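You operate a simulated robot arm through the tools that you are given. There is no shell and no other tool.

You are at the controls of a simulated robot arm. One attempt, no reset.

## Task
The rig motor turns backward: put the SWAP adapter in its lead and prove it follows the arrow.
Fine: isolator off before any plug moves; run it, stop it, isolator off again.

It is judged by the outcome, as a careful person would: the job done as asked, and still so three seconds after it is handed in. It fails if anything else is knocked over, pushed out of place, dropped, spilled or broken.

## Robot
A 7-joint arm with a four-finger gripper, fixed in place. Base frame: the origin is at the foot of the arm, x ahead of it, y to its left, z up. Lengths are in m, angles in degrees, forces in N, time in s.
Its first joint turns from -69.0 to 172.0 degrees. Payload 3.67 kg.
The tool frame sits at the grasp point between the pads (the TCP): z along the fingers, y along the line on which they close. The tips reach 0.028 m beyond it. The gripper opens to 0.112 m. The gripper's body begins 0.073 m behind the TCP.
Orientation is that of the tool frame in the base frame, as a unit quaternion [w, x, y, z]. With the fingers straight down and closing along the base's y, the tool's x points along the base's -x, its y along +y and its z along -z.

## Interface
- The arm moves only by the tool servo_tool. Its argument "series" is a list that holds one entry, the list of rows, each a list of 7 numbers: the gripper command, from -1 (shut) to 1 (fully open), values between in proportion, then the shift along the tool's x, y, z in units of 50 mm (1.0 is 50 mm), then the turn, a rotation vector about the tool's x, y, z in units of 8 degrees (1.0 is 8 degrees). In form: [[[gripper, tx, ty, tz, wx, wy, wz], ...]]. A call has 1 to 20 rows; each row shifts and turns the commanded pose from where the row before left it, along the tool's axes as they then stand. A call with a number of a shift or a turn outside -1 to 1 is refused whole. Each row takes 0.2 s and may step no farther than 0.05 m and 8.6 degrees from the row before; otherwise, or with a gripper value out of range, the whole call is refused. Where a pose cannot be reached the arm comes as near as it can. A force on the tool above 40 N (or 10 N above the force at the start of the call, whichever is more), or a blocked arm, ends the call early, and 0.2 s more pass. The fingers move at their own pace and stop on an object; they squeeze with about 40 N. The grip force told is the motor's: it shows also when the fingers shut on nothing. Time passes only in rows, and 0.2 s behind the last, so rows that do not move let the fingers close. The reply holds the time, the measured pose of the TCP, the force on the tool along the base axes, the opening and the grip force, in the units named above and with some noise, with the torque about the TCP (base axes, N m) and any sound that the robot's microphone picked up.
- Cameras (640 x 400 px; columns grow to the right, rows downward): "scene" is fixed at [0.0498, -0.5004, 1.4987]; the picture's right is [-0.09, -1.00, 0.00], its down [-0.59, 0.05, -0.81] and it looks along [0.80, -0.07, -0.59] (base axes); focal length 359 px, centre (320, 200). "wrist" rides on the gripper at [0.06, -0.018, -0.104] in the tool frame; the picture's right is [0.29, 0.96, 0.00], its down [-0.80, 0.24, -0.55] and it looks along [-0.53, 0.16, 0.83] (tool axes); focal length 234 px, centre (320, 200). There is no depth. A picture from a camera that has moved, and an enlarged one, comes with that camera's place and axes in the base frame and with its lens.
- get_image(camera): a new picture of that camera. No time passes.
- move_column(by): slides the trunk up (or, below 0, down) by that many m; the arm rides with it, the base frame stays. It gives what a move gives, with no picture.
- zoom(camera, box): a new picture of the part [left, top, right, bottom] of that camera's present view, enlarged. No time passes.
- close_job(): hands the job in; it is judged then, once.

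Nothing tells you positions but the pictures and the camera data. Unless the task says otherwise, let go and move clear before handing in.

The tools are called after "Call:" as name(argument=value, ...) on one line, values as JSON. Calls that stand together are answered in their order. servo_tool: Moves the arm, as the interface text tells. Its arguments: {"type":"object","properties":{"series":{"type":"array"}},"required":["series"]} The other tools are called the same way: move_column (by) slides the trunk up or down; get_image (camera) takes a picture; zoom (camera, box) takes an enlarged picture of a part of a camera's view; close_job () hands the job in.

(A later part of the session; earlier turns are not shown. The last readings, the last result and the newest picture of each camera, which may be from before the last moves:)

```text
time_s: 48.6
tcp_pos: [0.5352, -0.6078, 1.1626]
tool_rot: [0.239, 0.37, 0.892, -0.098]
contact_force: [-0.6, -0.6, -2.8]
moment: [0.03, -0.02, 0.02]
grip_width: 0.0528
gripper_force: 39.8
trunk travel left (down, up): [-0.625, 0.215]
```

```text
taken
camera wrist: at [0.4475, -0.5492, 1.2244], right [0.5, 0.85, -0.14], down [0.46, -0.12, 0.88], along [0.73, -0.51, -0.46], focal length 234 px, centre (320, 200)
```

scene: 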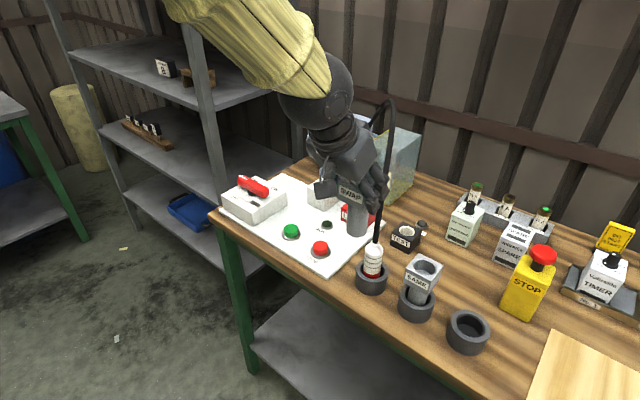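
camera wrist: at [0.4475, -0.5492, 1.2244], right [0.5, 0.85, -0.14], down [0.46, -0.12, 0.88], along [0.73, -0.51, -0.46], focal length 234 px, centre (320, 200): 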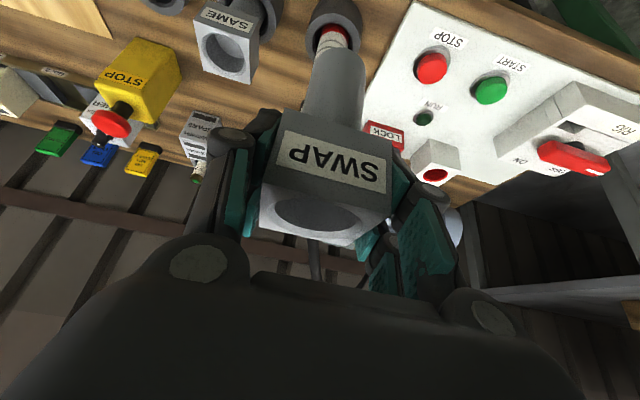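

All clear: the adapter is on the base side of the cable. Continuing around toward the panel socket.

Call:
servo_tool(series=[[[-1, -0.32, 0.879, 0.186, 0, 0, 0], [-1, -0.32, 0.879, 0.186, 0, 0, 0], [-1, -0.32, 0.879, 0.186, 0, 0, 0], [-1, -0.32, 0.879, 0.186, 0, 0, 0], [-1, -0.32, 0.879, 0.186, 0, 0, 0], [-1, -0.32, 0.879, 0.186, 0, 0, 0], [-1, 0, 0, 0, 0, 0, 0]]])

Call:
get_image(camera="scene")

Call:
get_image(camera="wrist")

```text
time_s: 50.2
tcp_pos: [0.8019, -0.4969, 1.1634]
tool_rot: [0.24, 0.37, 0.892, -0.098]
contact_force: [-0.3, -0.1, -2.7]
moment: [0.03, -0.04, -0.06]
grip_width: 0.0527
gripper_force: 39.6
trunk travel left (down, up): [-0.625, 0.215]
```

```text
taken
```

scene: 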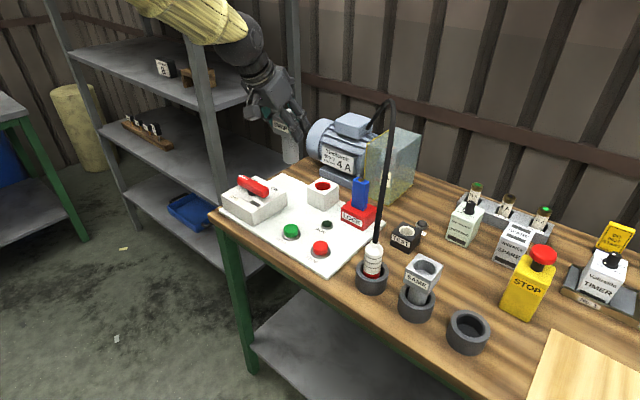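

```text
taken
camera wrist: at [0.7144, -0.4368, 1.2251], right [0.5, 0.85, -0.14], down [0.46, -0.12, 0.88], along [0.73, -0.51, -0.45], focal length 234 px, centre (320, 200)
```

wrist: 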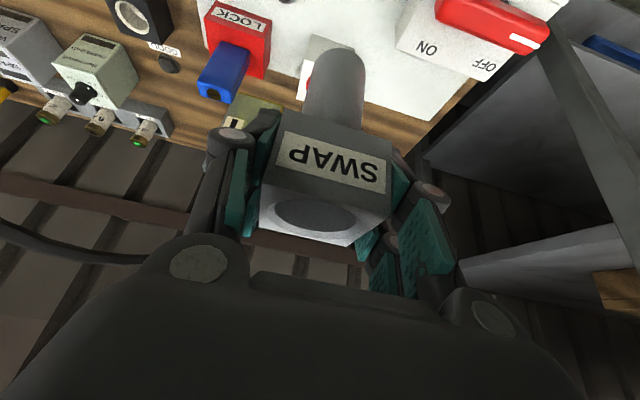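

The adapter is now just short of the socket. I'll move outward to be above it at the same height, then compare views.

Call:
servo_tool(series=[[[-1, -0.673, -0.023, 0.39, 0, 0, 0], [-1, -0.673, -0.023, 0.39, 0, 0, 0], [-1, -0.673, -0.023, 0.39, 0, 0, 0], [-1, 0, 0, 0, 0, 0, 0]]])

Call:
get_image(camera="wrist")

Call:
zoom(camera="scene", box=[260, 80, 400, 230])

```text
time_s: 51.2
tcp_pos: [0.8784, -0.5831, 1.1639]
tool_rot: [0.24, 0.369, 0.892, -0.099]
contact_force: [-0.4, 1.5, -3.2]
moment: [-0.01, -0.01, -0.01]
grip_width: 0.0526
gripper_force: 39.9
trunk travel left (down, up): [-0.625, 0.215]
```

```text
taken
camera wrist: at [0.7923, -0.5226, 1.2247], right [0.5, 0.85, -0.14], down [0.46, -0.12, 0.88], along [0.73, -0.51, -0.45], focal length 234 px, centre (320, 200)
```

wrist: 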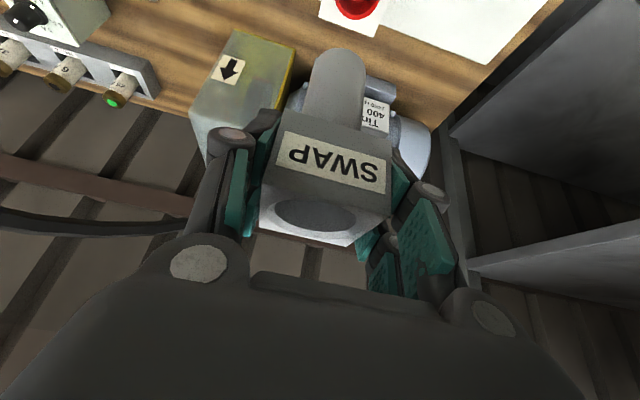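

```text
2.67 times, centred on (330, 155) of scene
camera zoom: at [0.0498, -0.5004, 1.4987], right [-0.09, -1.0, 0.0], down [-0.59, 0.05, -0.81], along [0.8, -0.07, -0.59], focal length 957 px, centre (293, 320)
```

zoom: 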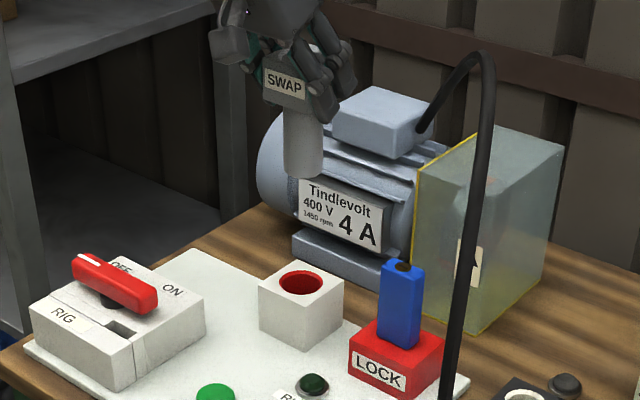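

The pin bottom is at about z 1.06, roughly above the socket. I'll lower 0.10 m and check alignment from both views.

Call:
servo_tool(series=[[[-1, 0.334, 0, 0.576, 0, 0, 0], [-1, 0.334, 0, 0.576, 0, 0, 0], [-1, 0.334, 0, 0.576, 0, 0, 0], [-1, 0, 0, 0, 0, 0, 0]]])

Call:
zoom(camera="wrist", box=[240, 0, 460, 150])

Call:
zoom(camera="scene", box=[280, 130, 370, 220])

```text
time_s: 52.2
tcp_pos: [0.8819, -0.5824, 1.0632]
tool_rot: [0.239, 0.37, 0.892, -0.098]
contact_force: [-1.1, -0.9, -2.3]
moment: [0.0, 0.0, -0.01]
grip_width: 0.0526
gripper_force: 40.0
trunk travel left (down, up): [-0.625, 0.215]
```

```text
2.67 times, centred on (350, 75) of wrist
camera zoom: at [0.7938, -0.5214, 1.1248], right [0.5, 0.85, -0.14], down [0.46, -0.12, 0.88], along [0.73, -0.51, -0.45], focal length 624 px, centre (240, 533)
```

zoom: 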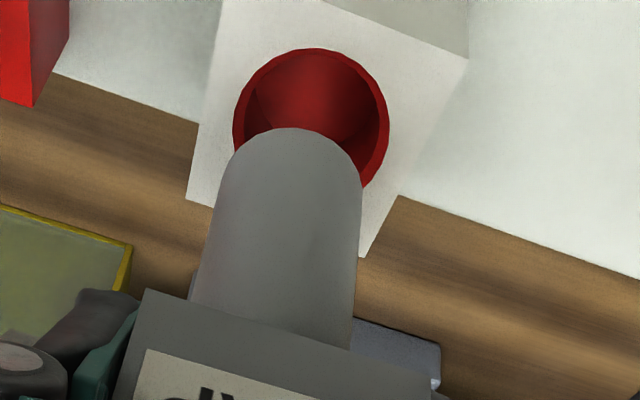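

```text
4.44 times, centred on (325, 175) of scene
camera zoom: at [0.0498, -0.5004, 1.4987], right [-0.09, -1.0, 0.0], down [-0.59, 0.05, -0.81], along [0.8, -0.07, -0.59], focal length 1595 px, centre (298, 311)
```

zoom: 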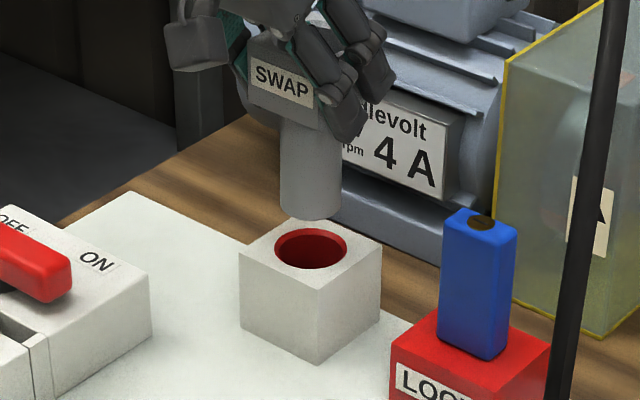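

Triangulating both: hole at (0.880, −0.581), pin bottom at (0.877, −0.581, 0.971). The pin is 39 mm across in a 45 mm hole. I'll shift 3 mm outward and drop to about 1 cm above the hole to re-check.

Call:
servo_tool(series=[[[-1, -0.037, 0.042, 0.021, 0, 0, 0], [-1, 0.12, 0, 0.207, 0, 0, 0], [-1, 0.12, 0, 0.207, 0, 0, 0], [-1, 0, 0, 0, 0, 0, 0]]])

Call:
zoom(camera="wrist", box=[240, 0, 460, 150])

Call:
zoom(camera="scene", box=[280, 130, 370, 220])

```text
time_s: 53.2
tcp_pos: [0.8828, -0.5829, 1.0401]
tool_rot: [0.24, 0.37, 0.892, -0.1]
contact_force: [-0.8, 0.4, -2.6]
moment: [0.01, -0.02, -0.01]
grip_width: 0.0525
gripper_force: 39.8
trunk travel left (down, up): [-0.625, 0.215]
```

```text
2.67 times, centred on (350, 75) of wrist
camera zoom: at [0.796, -0.5221, 1.1003], right [0.5, 0.85, -0.14], down [0.46, -0.12, 0.88], along [0.73, -0.51, -0.45], focal length 624 px, centre (240, 533)
```

zoom: 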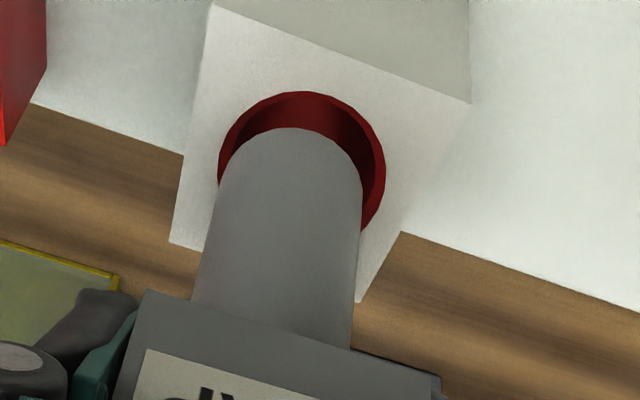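

```text
4.44 times, centred on (325, 175) of scene
camera zoom: at [0.0498, -0.5004, 1.4987], right [-0.09, -1.0, 0.0], down [-0.59, 0.05, -0.81], along [0.8, -0.07, -0.59], focal length 1595 px, centre (298, 311)
```

zoom: 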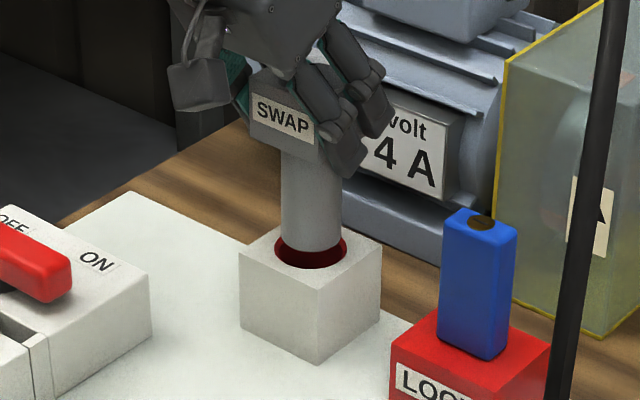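

Both views now agree on a remaining 2 mm outward offset. I'll apply it and ease the pin into the hole in 5 mm steps.

Call:
servo_tool(series=[[[-1, -0.024, 0.028, 0.014, 0, 0, 0], [-1, 0.05, 0, 0.0864, 0, 0, 0], [-1, 0.05, 0, 0.0864, 0, 0, 0], [-1, 0.05, 0, 0.0864, 0, 0, 0], [-1, 0.05, 0, 0.0864, 0, 0, 0], [-1, 0, 0, 0, 0, 0, 0]]])

Call:
zoom(camera="wrist", box=[240, 0, 460, 150])

Call:
zoom(camera="scene", box=[280, 130, 370, 220])

```text
time_s: 54.6
tcp_pos: [0.8842, -0.5844, 1.0177]
tool_rot: [0.24, 0.37, 0.892, -0.099]
contact_force: [0.3, -0.5, -2.8]
moment: [-0.04, -0.02, -0.03]
grip_width: 0.0527
gripper_force: 40.1
trunk travel left (down, up): [-0.625, 0.215]
```

```text
2.67 times, centred on (350, 75) of wrist
camera zoom: at [0.798, -0.5227, 1.0796], right [0.5, 0.85, -0.14], down [0.46, -0.12, 0.88], along [0.73, -0.51, -0.45], focal length 624 px, centre (240, 533)
```

zoom: 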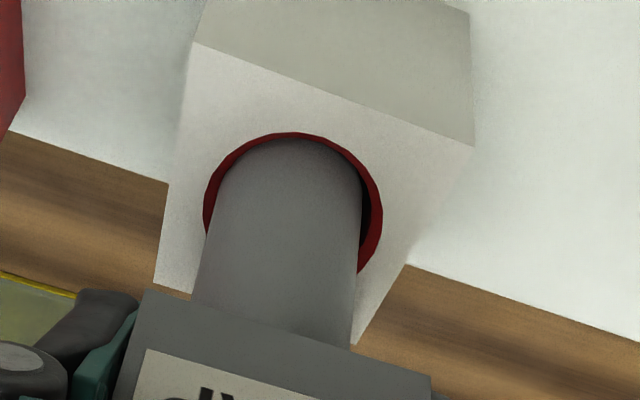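

```text
4.44 times, centred on (325, 175) of scene
camera zoom: at [0.0498, -0.5004, 1.4987], right [-0.09, -1.0, 0.0], down [-0.59, 0.05, -0.81], along [0.8, -0.07, -0.59], focal length 1595 px, centre (298, 311)
```

zoom: 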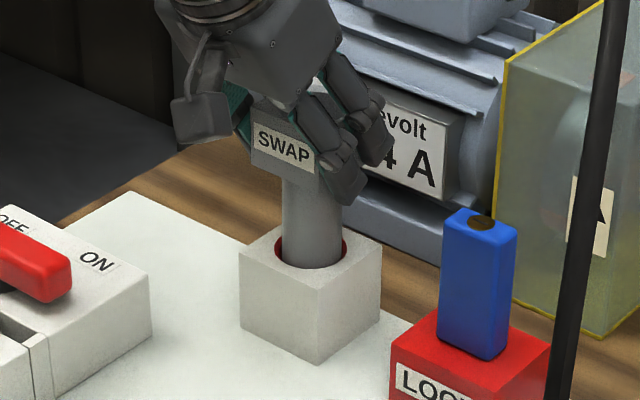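

The pin has entered the hole without contact. I'll shift 1.5 mm to centre it and continue down until it seats.

Call:
servo_tool(series=[[[-1, 0, 0.03, 0, 0, 0, 0], [-1, 0.05, 0, 0.0864, 0, 0, 0], [-1, 0.05, 0, 0.0864, 0, 0, 0], [-1, 0.05, 0, 0.0864, 0, 0, 0], [-1, 0, 0, 0, 0, 0, 0]]])

Call:
servo_tool(series=[[[-1, 0.05, 0, 0.0864, 0, 0, 0], [-1, 0.05, 0, 0.0864, 0, 0, 0], [-1, 0, 0, 0, 0, 0, 0]]])

Call:
zoom(camera="scene", box=[280, 130, 370, 220])

```text
time_s: 55.8
tcp_pos: [0.885, -0.5842, 1.0024]
tool_rot: [0.239, 0.37, 0.892, -0.099]
contact_force: [-0.9, -0.3, -2.5]
moment: [0.02, -0.01, -0.01]
grip_width: 0.0527
gripper_force: 39.6
trunk travel left (down, up): [-0.625, 0.215]
```

```text
time_s: 56.6
tcp_pos: [0.8859, -0.5828, 0.9987]
tool_rot: [0.243, 0.369, 0.891, -0.098]
contact_force: [4.6, -4.1, 20.4]
moment: [-0.32, -0.17, 0.03]
grip_width: 0.0528
gripper_force: 40.1
trunk travel left (down, up): [-0.625, 0.215]
```

```text
4.44 times, centred on (325, 175) of scene
camera zoom: at [0.0498, -0.5004, 1.4987], right [-0.09, -1.0, 0.0], down [-0.59, 0.05, -0.81], along [0.8, -0.07, -0.59], focal length 1595 px, centre (298, 311)
```

zoom: 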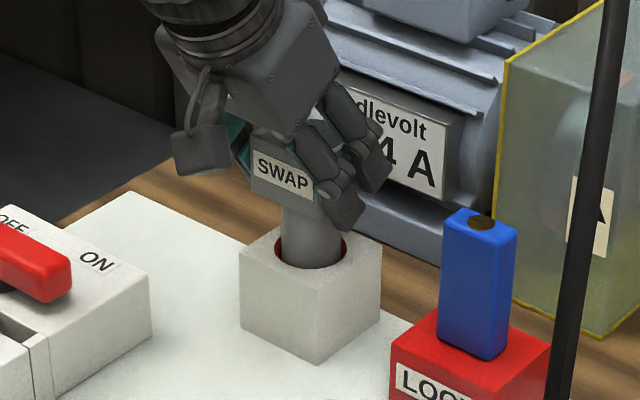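

The pin touched bottom at TCP z ≈ 0.999, the same depth the plug sat at. I'll relieve the push, open the fingers, and check the adapter stands in the socket.

Call:
servo_tool(series=[[[-1, -0.06, 0, -0.104, 0, 0, 0], [-1, 0, 0, 0, 0, 0, 0]]])

Call:
servo_tool(series=[[[0.1, 0, 0, 0, 0, 0, 0], [0.25, 0, 0, 0, 0, 0, 0], [0.25, 0, 0, 0, 0, 0, 0]]])

Call:
get_image(camera="wrist")

Call:
zoom(camera="scene", box=[280, 130, 370, 220])

```text
time_s: 57.2
tcp_pos: [0.8848, -0.5822, 0.999]
tool_rot: [0.238, 0.37, 0.893, -0.099]
contact_force: [0.1, 0.5, -2.6]
moment: [0.01, 0.03, 0.0]
grip_width: 0.0529
gripper_force: 39.7
trunk travel left (down, up): [-0.625, 0.215]
```

```text
time_s: 58.0
tcp_pos: [0.8853, -0.5822, 1.0006]
tool_rot: [0.24, 0.37, 0.892, -0.099]
contact_force: [0.1, 0.3, 0.1]
moment: [-0.01, 0.0, -0.01]
grip_width: 0.0699
gripper_force: 0.1
trunk travel left (down, up): [-0.625, 0.215]
```

```text
taken
camera wrist: at [0.7988, -0.5226, 1.0619], right [0.5, 0.85, -0.14], down [0.46, -0.12, 0.88], along [0.73, -0.51, -0.45], focal length 234 px, centre (320, 200)
```

wrist: 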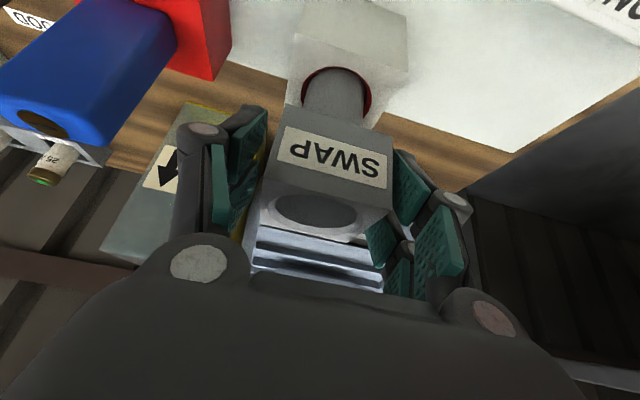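

```text
4.44 times, centred on (325, 175) of scene
camera zoom: at [0.0498, -0.5004, 1.4987], right [-0.09, -1.0, 0.0], down [-0.59, 0.05, -0.81], along [0.8, -0.07, -0.59], focal length 1595 px, centre (298, 311)
```

zoom: 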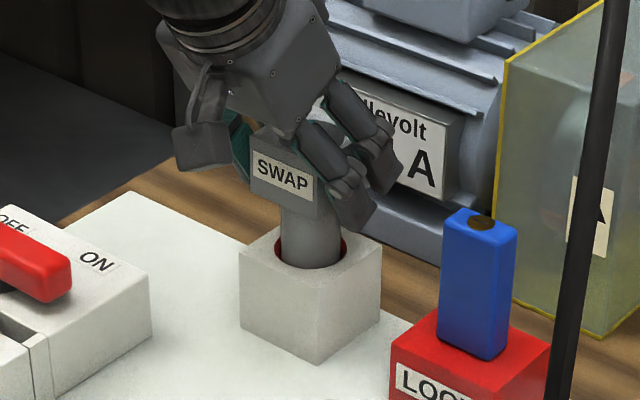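

SWAP stands upright in the socket. I'll withdraw straight back along the fingers.

Call:
servo_tool(series=[[[0.25, 0, 0, -0.5, 0, 0, 0], [0.25, 0, 0, -0.8, 0, 0, 0], [0.25, 0, 0, -0.8, 0, 0, 0], [0.25, 0, 0, -0.8, 0, 0, 0], [0.25, 0, 0, 0, 0, 0, 0]]])

Call:
get_image(camera="wrist")

Call:
get_image(camera="scene")

Call:
zoom(camera="scene", box=[280, 130, 370, 220])

```text
time_s: 59.2
tcp_pos: [0.8352, -0.5309, 1.1244]
tool_rot: [0.238, 0.37, 0.892, -0.099]
contact_force: [0.7, 0.3, -0.5]
moment: [-0.03, 0.02, 0.04]
grip_width: 0.0697
gripper_force: 0.1
trunk travel left (down, up): [-0.625, 0.215]
```

```text
taken
camera wrist: at [0.7482, -0.4705, 1.1853], right [0.5, 0.85, -0.14], down [0.46, -0.12, 0.88], along [0.73, -0.51, -0.46], focal length 234 px, centre (320, 200)
```

wrist: 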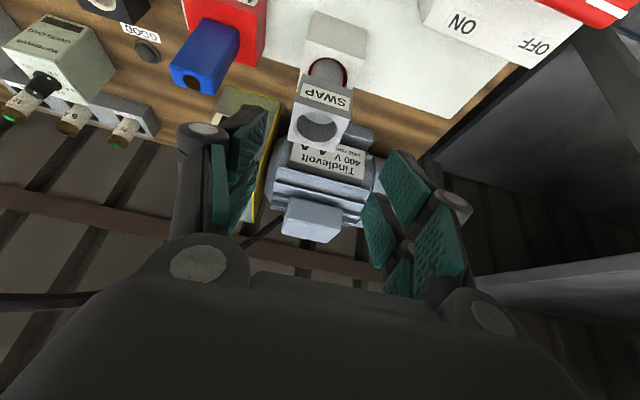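

```text
taken
```

scene: 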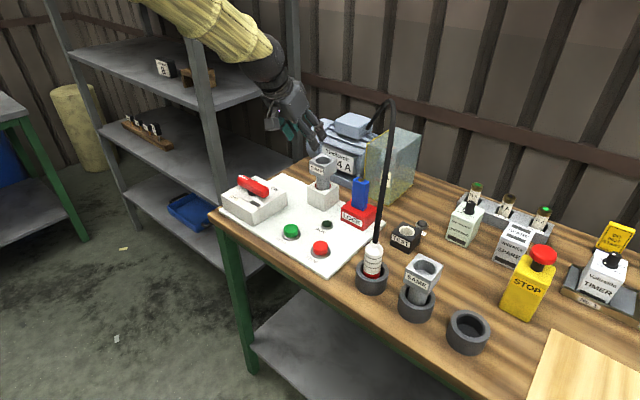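

```text
4.44 times, centred on (325, 175) of scene
camera zoom: at [0.0498, -0.5004, 1.4987], right [-0.09, -1.0, 0.0], down [-0.59, 0.05, -0.81], along [0.8, -0.07, -0.59], focal length 1595 px, centre (298, 311)
```

zoom: 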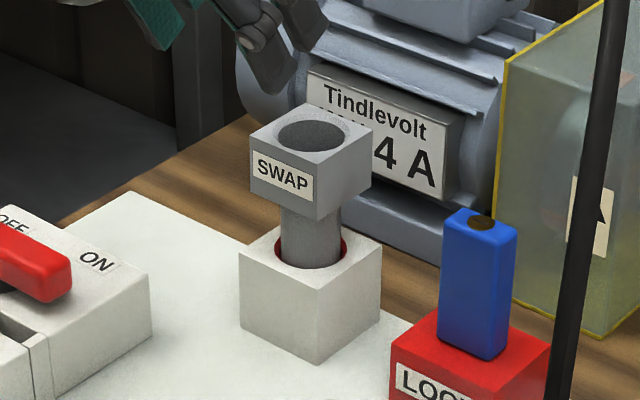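

The adapter is upright and seated. Now I'll go back for the plug, keeping to the base side of the cable, and look at it before grasping.

Call:
servo_tool(series=[[[0.25, 0.352, -0.761, -0.291, 0, 0, 0], [0.25, 0.352, -0.761, -0.291, 0, 0, 0], [0.25, 0.352, -0.761, -0.291, 0, 0, 0], [0.25, 0.352, -0.761, -0.291, 0, 0, 0], [0.25, 0.352, -0.761, -0.291, 0, 0, 0], [0.25, 0.352, -0.761, -0.291, 0, 0, 0], [0.25, 0.352, -0.761, -0.291, 0, 0, 0], [0.25, 0, 0, 0, 0, 0, 0]]])

Call:
get_image(camera="wrist")

Call:
zoom(camera="scene", box=[310, 180, 430, 300])

```text
time_s: 61.0
tcp_pos: [0.5409, -0.6074, 1.153]
tool_rot: [0.24, 0.37, 0.892, -0.1]
contact_force: [0.5, -0.2, 0.8]
moment: [0.0, 0.03, 0.02]
grip_width: 0.0699
gripper_force: 0.1
trunk travel left (down, up): [-0.625, 0.215]
```

```text
taken
camera wrist: at [0.453, -0.5458, 1.2137], right [0.5, 0.85, -0.14], down [0.46, -0.12, 0.88], along [0.73, -0.51, -0.46], focal length 234 px, centre (320, 200)
```

wrist: 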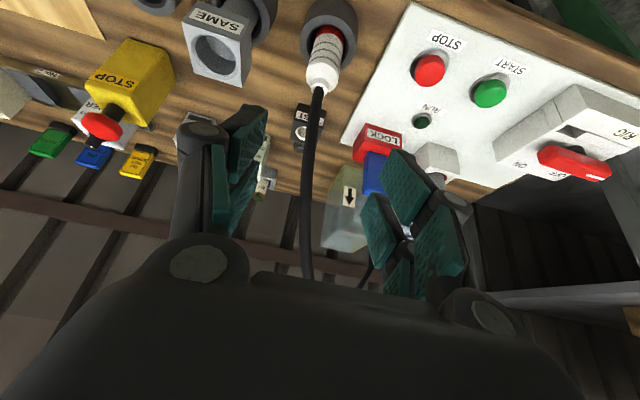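

```text
3.33 times, centred on (370, 240) of scene
camera zoom: at [0.0498, -0.5004, 1.4987], right [-0.09, -1.0, 0.0], down [-0.59, 0.05, -0.81], along [0.8, -0.07, -0.59], focal length 1196 px, centre (153, 67)
```

zoom: 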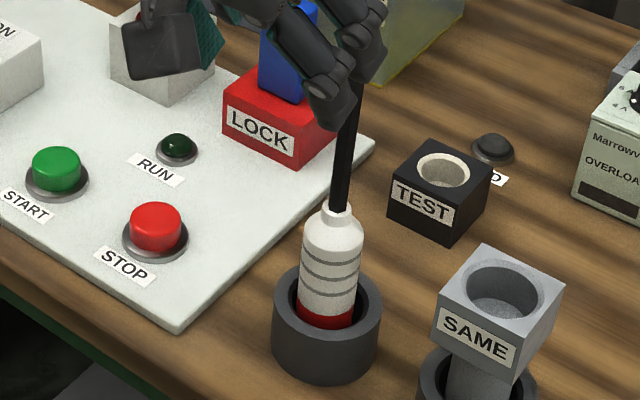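

The plug is still upright at about (0.5835, −0.661). I'll move to the pre-grasp pose behind it.

Call:
servo_tool(series=[[[0.25, 0.286, -0.052, 0.598, 0, 0, 0], [0.25, 0.286, -0.052, 0.598, 0, 0, 0], [0.25, 0.286, -0.052, 0.598, 0, 0, 0], [0.25, 0, 0, 0, 0, 0, 0]]])

Call:
get_image(camera="wrist")

Call:
zoom(camera="scene", box=[310, 180, 430, 300])

```text
time_s: 62.0
tcp_pos: [0.533, -0.6193, 1.0554]
tool_rot: [0.241, 0.369, 0.892, -0.1]
contact_force: [0.6, 0.3, 0.1]
moment: [0.04, -0.04, 0.02]
grip_width: 0.0697
gripper_force: 0.1
trunk travel left (down, up): [-0.625, 0.215]
```

```text
taken
camera wrist: at [0.4463, -0.5594, 1.1167], right [0.5, 0.85, -0.14], down [0.46, -0.12, 0.88], along [0.73, -0.51, -0.45], focal length 234 px, centre (320, 200)
```

wrist: 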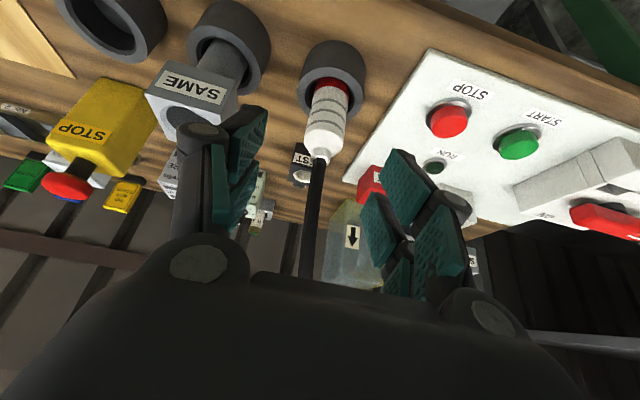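

```text
3.33 times, centred on (370, 240) of scene
camera zoom: at [0.0498, -0.5004, 1.4987], right [-0.09, -1.0, 0.0], down [-0.59, 0.05, -0.81], along [0.8, -0.07, -0.59], focal length 1196 px, centre (153, 67)
```

zoom: 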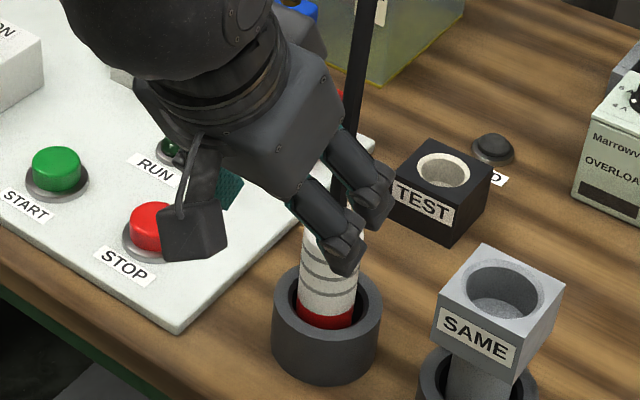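

I'd like to check whether the plug leans and its exact offset, so I'll zoom the wrist view.

Call:
zoom(camera="wrist", box=[250, 20, 410, 180])

```text
2.50 times, centred on (330, 100) of wrist
camera zoom: at [0.4463, -0.5594, 1.1167], right [0.5, 0.85, -0.14], down [0.46, -0.12, 0.88], along [0.73, -0.51, -0.45], focal length 585 px, centre (295, 450)
```

zoom: 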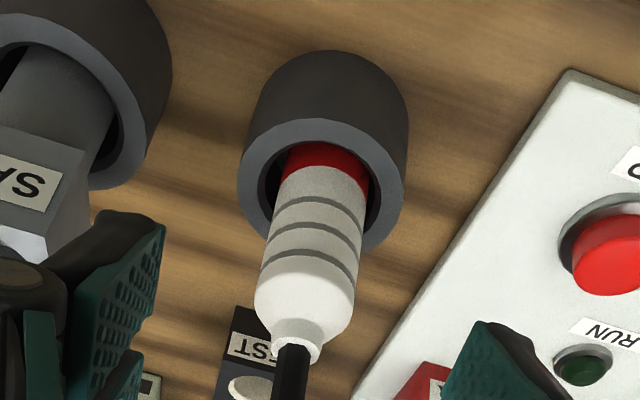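

The plug looks upright in the stand. I'll shift 4 mm sideways and advance along the fingers to the same grip height as before.

Call:
servo_tool(series=[[[0.25, -0.04, 0.08, 0.02, 0, 0, 0], [0.25, 0, 0, 0.6, 0, 0, 0], [0.25, 0, 0, 0.6, 0, 0, 0], [0.25, 0, 0, 0.6, 0, 0, 0], [0.25, 0, 0, 0.55, 0, 0, 0], [0.25, 0, 0, 0, 0, 0, 0]]])

Call:
get_image(camera="wrist")

Call:
zoom(camera="scene", box=[310, 180, 430, 300])

```text
time_s: 63.4
tcp_pos: [0.5833, -0.6598, 0.9532]
tool_rot: [0.24, 0.37, 0.892, -0.099]
contact_force: [-1.0, 0.1, 0.5]
moment: [-0.03, 0.0, -0.02]
grip_width: 0.07
gripper_force: 0.1
trunk travel left (down, up): [-0.625, 0.215]
```

```text
taken
camera wrist: at [0.4959, -0.5987, 1.015], right [0.5, 0.85, -0.14], down [0.46, -0.12, 0.88], along [0.73, -0.51, -0.45], focal length 234 px, centre (320, 200)
```

wrist: 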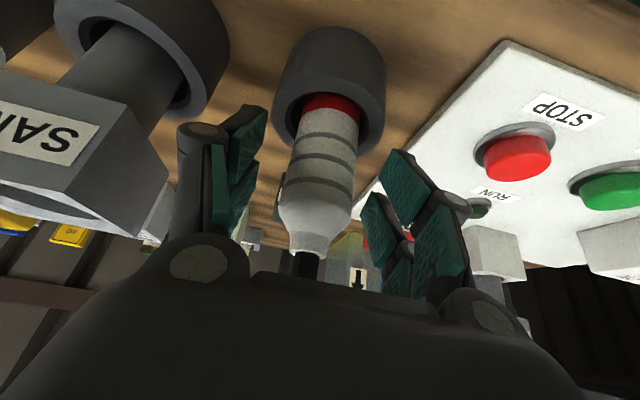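

```text
3.33 times, centred on (370, 240) of scene
camera zoom: at [0.0498, -0.5004, 1.4987], right [-0.09, -1.0, 0.0], down [-0.59, 0.05, -0.81], along [0.8, -0.07, -0.59], focal length 1196 px, centre (153, 67)
```

zoom: 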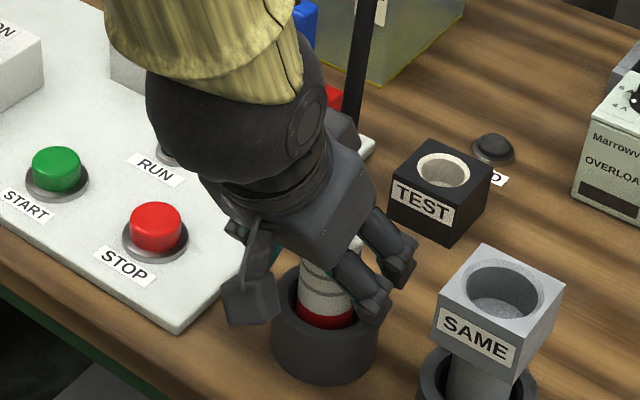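

The plug is centred between the pads. I'll close on it.

Call:
servo_tool(series=[[[0, 0, 0, 0, 0, 0, 0], [-1, 0, 0, 0, 0, 0, 0], [-1, 0, 0, 0, 0, 0, 0], [-1, 0, 0, 0, 0, 0, 0]]])

Call:
get_image(camera="wrist")

```text
time_s: 64.4
tcp_pos: [0.5831, -0.6592, 0.9524]
tool_rot: [0.24, 0.37, 0.892, -0.099]
contact_force: [0.6, 1.4, -0.2]
moment: [0.05, -0.03, 0.01]
grip_width: 0.0371
gripper_force: 40.1
trunk travel left (down, up): [-0.625, 0.215]
```

```text
taken
camera wrist: at [0.4964, -0.5995, 1.0142], right [0.5, 0.85, -0.14], down [0.46, -0.12, 0.88], along [0.73, -0.51, -0.45], focal length 234 px, centre (320, 200)
```

wrist: 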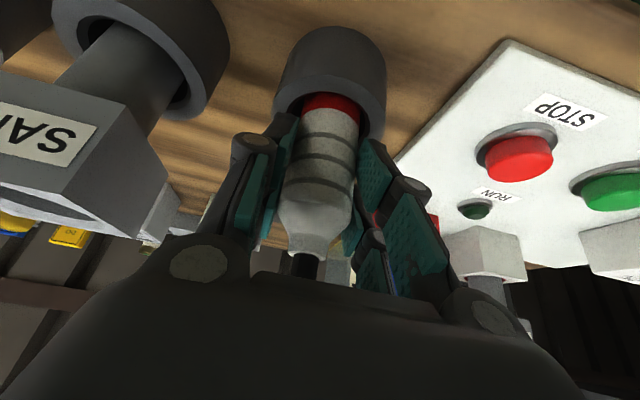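

Good grip. I'll lift the plug straight up to travel height and carry it back above the panel.

Call:
servo_tool(series=[[[-1, -0.15, 0, -0.26, 0, 0, 0], [-1, -0.45, 0, -0.778, 0, 0, 0], [-1, -0.45, 0, -0.778, 0, 0, 0], [-1, -0.45, 0, -0.778, 0, 0, 0], [-1, -0.45, 0, -0.778, 0, 0, 0], [-1, 0, 0, 0, 0, 0, 0]]])

Call:
get_image(camera="scene")

Call:
get_image(camera="wrist")

```text
time_s: 65.8
tcp_pos: [0.5834, -0.6599, 1.1481]
tool_rot: [0.239, 0.371, 0.892, -0.099]
contact_force: [1.0, -0.4, -2.4]
moment: [0.03, 0.0, -0.01]
grip_width: 0.0369
gripper_force: 39.7
trunk travel left (down, up): [-0.625, 0.215]
```

```text
taken
```

scene: 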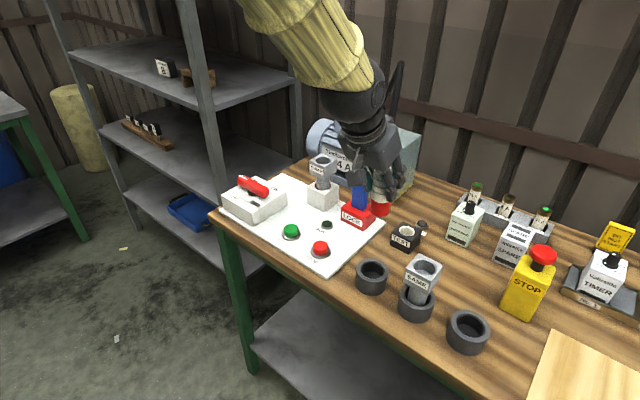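

```text
taken
camera wrist: at [0.4947, -0.5998, 1.2091], right [0.5, 0.85, -0.14], down [0.46, -0.12, 0.88], along [0.73, -0.51, -0.46], focal length 234 px, centre (320, 200)
```

wrist: 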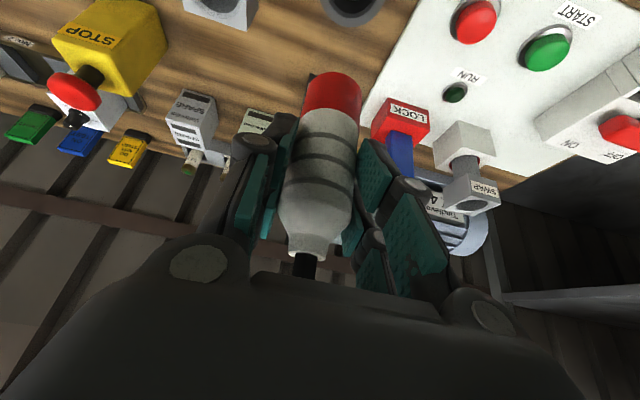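

The plug hangs upright with its nose at about z 1.076, above the adapter's 1.017 top. I'll carry it toward the socket, stopping slightly short to re-check.

Call:
servo_tool(series=[[[-1, -0.15, 0, -0.26, 0, 0, 0], [-1, -0.386, 0.757, 0.224, 0, 0, 0], [-1, -0.386, 0.757, 0.224, 0, 0, 0], [-1, -0.386, 0.757, 0.224, 0, 0, 0], [-1, -0.386, 0.757, 0.224, 0, 0, 0], [-1, -0.386, 0.757, 0.224, 0, 0, 0], [-1, -0.386, 0.757, 0.224, 0, 0, 0], [-1, 0, 0, 0, 0, 0, 0]]])

Call:
get_image(camera="scene")

Call:
get_image(camera="wrist")

```text
time_s: 67.6
tcp_pos: [0.8351, -0.5943, 1.162]
tool_rot: [0.24, 0.37, 0.892, -0.099]
contact_force: [0.1, -0.2, -2.0]
moment: [0.01, 0.0, -0.01]
grip_width: 0.0371
gripper_force: 40.5
trunk travel left (down, up): [-0.625, 0.215]
```

```text
taken
```

scene: 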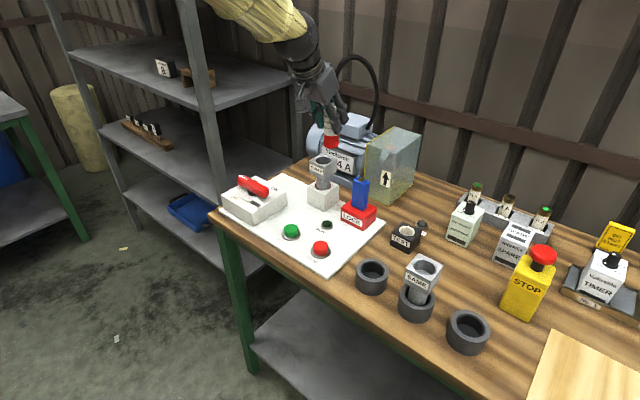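

```text
taken
camera wrist: at [0.7482, -0.5345, 1.2224], right [0.5, 0.85, -0.14], down [0.46, -0.12, 0.88], along [0.73, -0.51, -0.45], focal length 234 px, centre (320, 200)
```

wrist: 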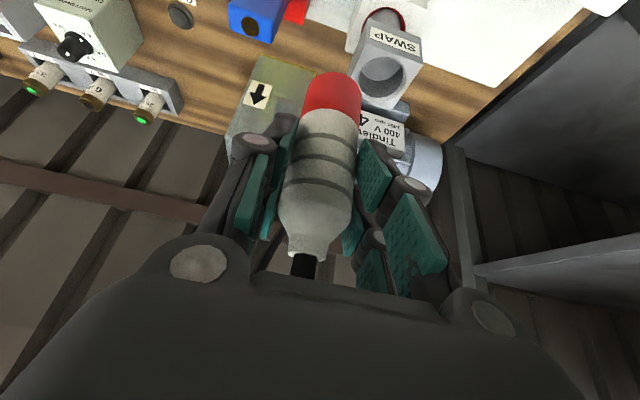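

The adapter's opening is visible to the right of the nose. I'll zoom both cameras to measure hole and nose positions.

Call:
zoom(camera="wrist", box=[270, 0, 470, 140])

Call:
zoom(camera="scene", box=[280, 110, 370, 220])

```text
2.86 times, centred on (370, 70) of wrist
camera zoom: at [0.7482, -0.5345, 1.2224], right [0.5, 0.85, -0.14], down [0.46, -0.12, 0.88], along [0.73, -0.51, -0.45], focal length 669 px, centre (177, 571)
```

zoom: 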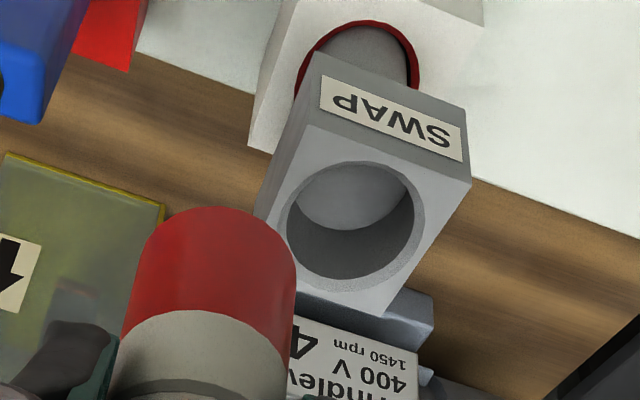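

```text
3.64 times, centred on (325, 165) of scene
camera zoom: at [0.0498, -0.5004, 1.4987], right [-0.09, -1.0, 0.0], down [-0.59, 0.05, -0.81], along [0.8, -0.07, -0.59], focal length 1305 px, centre (302, 327)
```

zoom: 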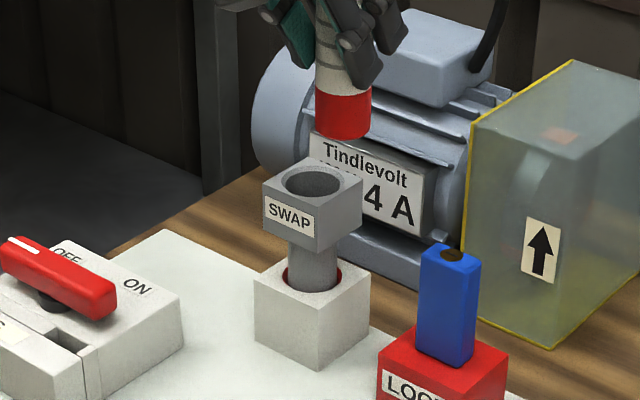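

The adapter hole is at (0.882, −0.582, 1.0175) and the nose bottom at (0.836, −0.598, 1.087). I'll move above the hole and lower 40 mm for a finer check.

Call:
servo_tool(series=[[[-1, -0.187, 0.435, 0.108, 0, 0, 0], [-1, -0.187, 0.435, 0.108, 0, 0, 0], [-1, 0.2, 0, 0.3456, 0, 0, 0], [-1, 0.2, 0, 0.3456, 0, 0, 0], [-1, 0, 0, 0, 0, 0, 0]]])

Call:
zoom(camera="wrist", box=[240, 0, 460, 150])

Call:
zoom(camera="scene", box=[280, 110, 370, 220])

```text
time_s: 68.8
tcp_pos: [0.8813, -0.576, 1.1195]
tool_rot: [0.241, 0.369, 0.892, -0.099]
contact_force: [-0.7, 0.6, -1.3]
moment: [-0.01, 0.02, -0.02]
grip_width: 0.0372
gripper_force: 39.9
trunk travel left (down, up): [-0.625, 0.215]
```

```text
2.67 times, centred on (350, 75) of wrist
camera zoom: at [0.7944, -0.5162, 1.1806], right [0.5, 0.85, -0.14], down [0.46, -0.12, 0.88], along [0.73, -0.51, -0.45], focal length 624 px, centre (240, 533)
```

zoom: 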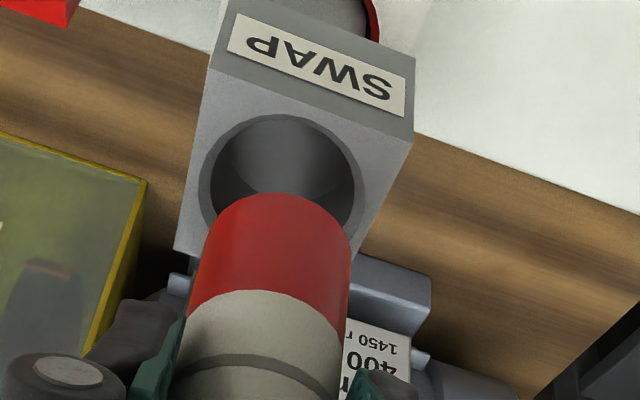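

```text
3.64 times, centred on (325, 165) of scene
camera zoom: at [0.0498, -0.5004, 1.4987], right [-0.09, -1.0, 0.0], down [-0.59, 0.05, -0.81], along [0.8, -0.07, -0.59], focal length 1305 px, centre (302, 327)
```

zoom: 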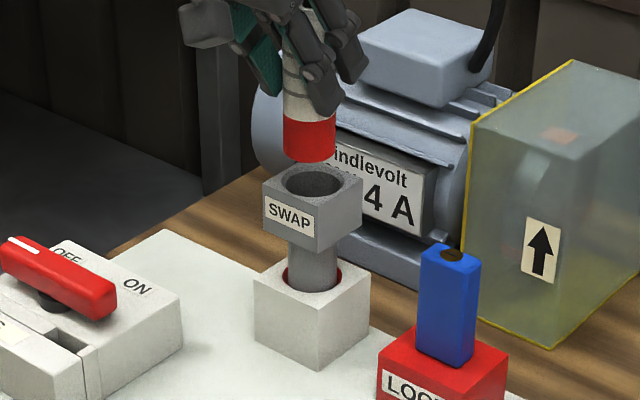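

Only a 2 mm sideways correction is needed. I'll apply it and lower to about 8 mm above the adapter opening.

Call:
servo_tool(series=[[[-1, -0.03, -0.022, 0.018, 0, 0, 0], [-1, 0.1, 0, 0.173, 0, 0, 0], [-1, 0.1, 0, 0.173, 0, 0, 0], [-1, 0, 0, 0, 0, 0, 0]]])

Call:
zoom(camera="wrist", box=[240, 0, 460, 150])

Call:
zoom(camera="scene", box=[280, 110, 370, 220])

```text
time_s: 69.8
tcp_pos: [0.8825, -0.5778, 1.1004]
tool_rot: [0.239, 0.37, 0.892, -0.099]
contact_force: [-0.8, 0.3, -1.8]
moment: [0.02, 0.01, -0.01]
grip_width: 0.037
gripper_force: 40.5
trunk travel left (down, up): [-0.625, 0.215]
```

```text
2.67 times, centred on (350, 75) of wrist
camera zoom: at [0.7962, -0.518, 1.1613], right [0.5, 0.85, -0.14], down [0.46, -0.12, 0.88], along [0.73, -0.51, -0.46], focal length 624 px, centre (240, 533)
```

zoom: 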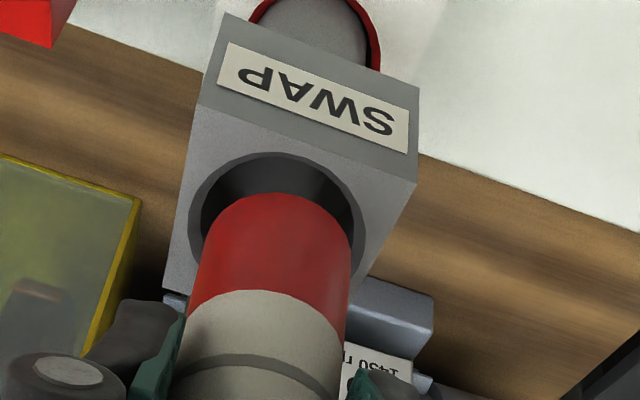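

```text
3.64 times, centred on (325, 165) of scene
camera zoom: at [0.0498, -0.5004, 1.4987], right [-0.09, -1.0, 0.0], down [-0.59, 0.05, -0.81], along [0.8, -0.07, -0.59], focal length 1305 px, centre (302, 327)
```

zoom: 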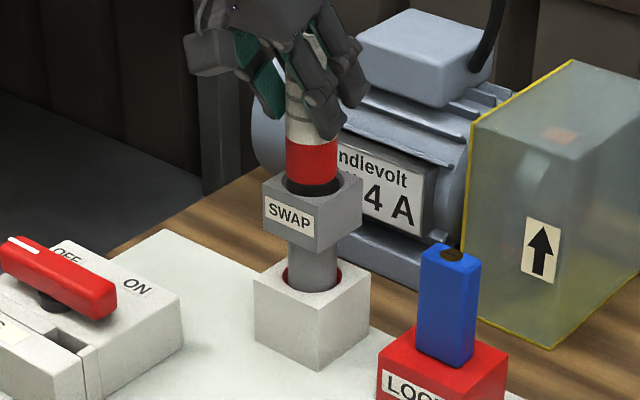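

Nose and hole are now aligned within about 1 mm in both views. I'll lower the plug into the adapter in 5 mm steps.

Call:
servo_tool(series=[[[-1, 0.05, 0, 0.0864, 0, 0, 0], [-1, 0.05, 0, 0.0864, 0, 0, 0], [-1, 0.05, 0, 0.0864, 0, 0, 0], [-1, 0.05, 0, 0.0864, 0, 0, 0], [-1, 0, 0, 0, 0, 0, 0]]])

Call:
zoom(camera="wrist", box=[240, 0, 460, 150])

Call:
zoom(camera="scene", box=[280, 110, 370, 220])

```text
time_s: 71.0
tcp_pos: [0.8837, -0.5792, 1.0804]
tool_rot: [0.24, 0.37, 0.892, -0.099]
contact_force: [-0.2, 0.7, -1.8]
moment: [0.02, 0.01, -0.02]
grip_width: 0.037
gripper_force: 39.9
trunk travel left (down, up): [-0.625, 0.215]
```

```text
2.67 times, centred on (350, 75) of wrist
camera zoom: at [0.7967, -0.5188, 1.1416], right [0.5, 0.85, -0.14], down [0.46, -0.12, 0.88], along [0.73, -0.51, -0.46], focal length 624 px, centre (240, 533)
```

zoom: 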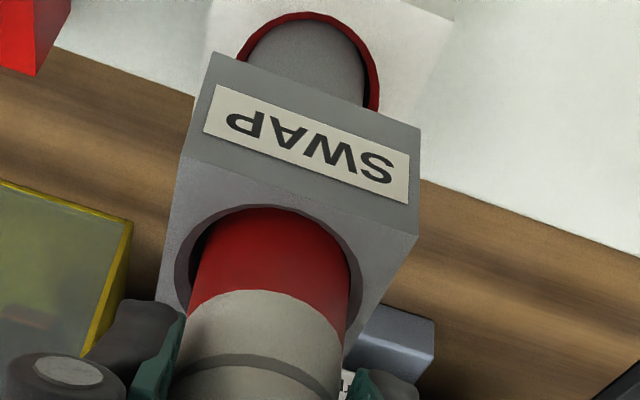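

```text
3.64 times, centred on (325, 165) of scene
camera zoom: at [0.0498, -0.5004, 1.4987], right [-0.09, -1.0, 0.0], down [-0.59, 0.05, -0.81], along [0.8, -0.07, -0.59], focal length 1305 px, centre (302, 327)
```

zoom: 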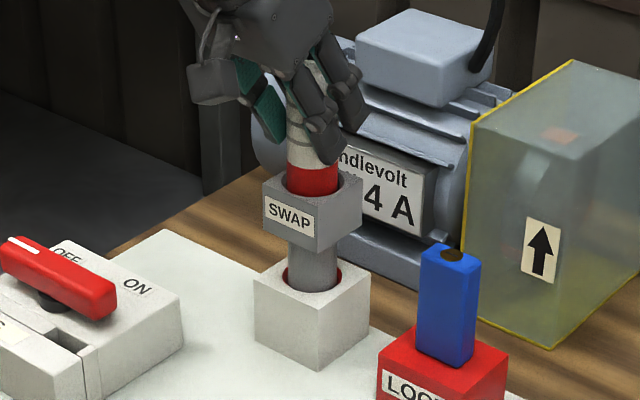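

The nose is inside the adapter with no contact force, and the adapter hasn't moved. I'll continue down until the plug bottoms.

Call:
servo_tool(series=[[[-1, 0.05, 0, 0.0864, 0, 0, 0], [-1, 0.05, 0, 0.0864, 0, 0, 0], [-1, 0, 0, 0, 0, 0, 0]]])

Call:
servo_tool(series=[[[-1, 0.04, 0, 0.069, 0, 0, 0], [-1, 0.04, 0, 0.069, 0, 0, 0], [-1, 0, 0, 0, 0, 0, 0]]])

Call:
zoom(camera="scene", box=[280, 110, 370, 220])

```text
time_s: 71.8
tcp_pos: [0.8839, -0.5801, 1.071]
tool_rot: [0.24, 0.369, 0.892, -0.1]
contact_force: [0.0, -0.6, -2.4]
moment: [-0.03, 0.05, 0.02]
grip_width: 0.037
gripper_force: 39.6
trunk travel left (down, up): [-0.625, 0.215]
```

```text
time_s: 72.6
tcp_pos: [0.8827, -0.5785, 1.0647]
tool_rot: [0.241, 0.37, 0.892, -0.099]
contact_force: [1.5, -1.9, 6.3]
moment: [-0.2, -0.1, 0.01]
grip_width: 0.0368
gripper_force: 40.3
trunk travel left (down, up): [-0.625, 0.215]
```

```text
3.64 times, centred on (325, 165) of scene
camera zoom: at [0.0498, -0.5004, 1.4987], right [-0.09, -1.0, 0.0], down [-0.59, 0.05, -0.81], along [0.8, -0.07, -0.59], focal length 1305 px, centre (302, 327)
```

zoom: 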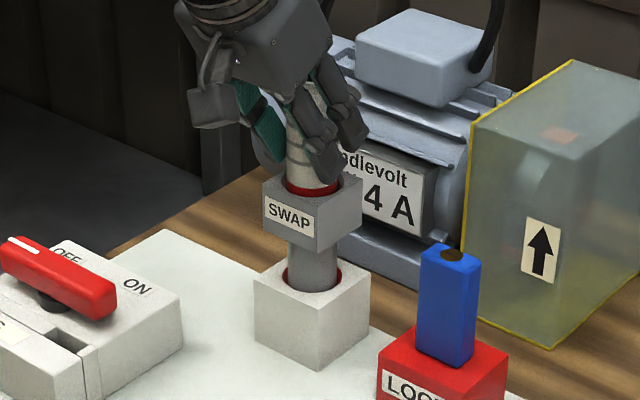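

First contact at TCP z ≈ 1.065, as predicted for full depth. I'll press a few mm more to be sure it's seated, then relieve.

Call:
servo_tool(series=[[[-1, 0.03, 0, 0.052, 0, 0, 0], [-1, 0, 0, 0, 0, 0, 0]]])

Call:
servo_tool(series=[[[-1, -0.045, 0, -0.078, 0, 0, 0], [-1, 0, 0, 0, 0, 0, 0]]])

Call:
servo_tool(series=[[[-0.2, 0, 0, 0, 0, 0, 0], [0.0, 0, 0, 0, 0, 0, 0], [0.1, 0, 0, 0, 0, 0, 0]]])

Call:
get_image(camera="wrist")

Call:
zoom(camera="scene", box=[280, 110, 370, 220])

```text
time_s: 73.2
tcp_pos: [0.8827, -0.5776, 1.0649]
tool_rot: [0.243, 0.369, 0.892, -0.099]
contact_force: [3.7, -3.7, 26.7]
moment: [-0.43, -0.42, -0.02]
grip_width: 0.037
gripper_force: 39.9
trunk travel left (down, up): [-0.625, 0.215]
```

```text
time_s: 73.8
tcp_pos: [0.8825, -0.5792, 1.0649]
tool_rot: [0.241, 0.369, 0.892, -0.099]
contact_force: [4.5, -2.6, 15.3]
moment: [-0.23, -0.44, -0.03]
grip_width: 0.0369
gripper_force: 40.4
trunk travel left (down, up): [-0.625, 0.215]
```

```text
time_s: 74.6
tcp_pos: [0.8825, -0.5789, 1.063]
tool_rot: [0.239, 0.369, 0.893, -0.099]
contact_force: [-0.6, -0.4, 0.4]
moment: [-0.02, 0.01, 0.01]
grip_width: 0.0617
gripper_force: 0.1
trunk travel left (down, up): [-0.625, 0.215]
```

```text
taken
camera wrist: at [0.7954, -0.519, 1.1247], right [0.5, 0.85, -0.14], down [0.46, -0.12, 0.88], along [0.73, -0.51, -0.46], focal length 234 px, centre (320, 200)
```

wrist: 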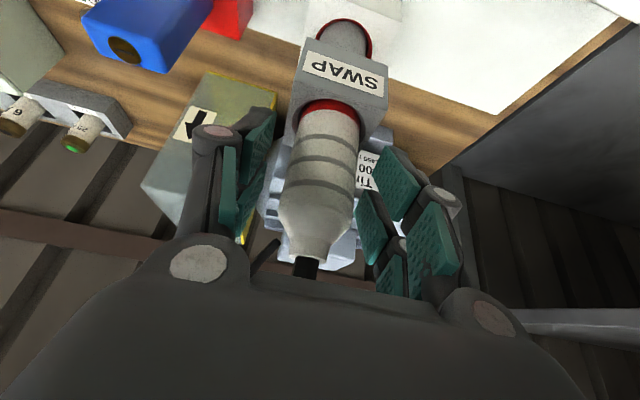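

```text
3.64 times, centred on (325, 165) of scene
camera zoom: at [0.0498, -0.5004, 1.4987], right [-0.09, -1.0, 0.0], down [-0.59, 0.05, -0.81], along [0.8, -0.07, -0.59], focal length 1305 px, centre (302, 327)
```

zoom: 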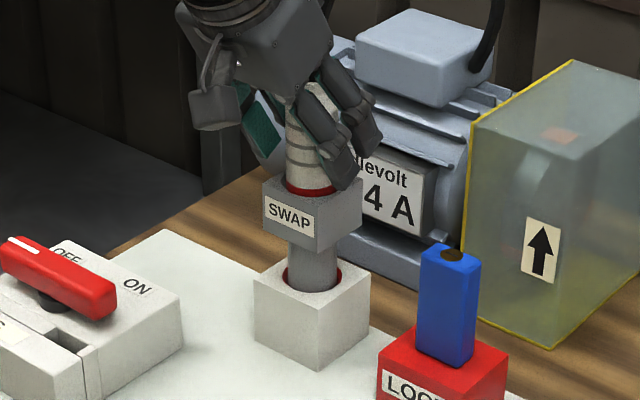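

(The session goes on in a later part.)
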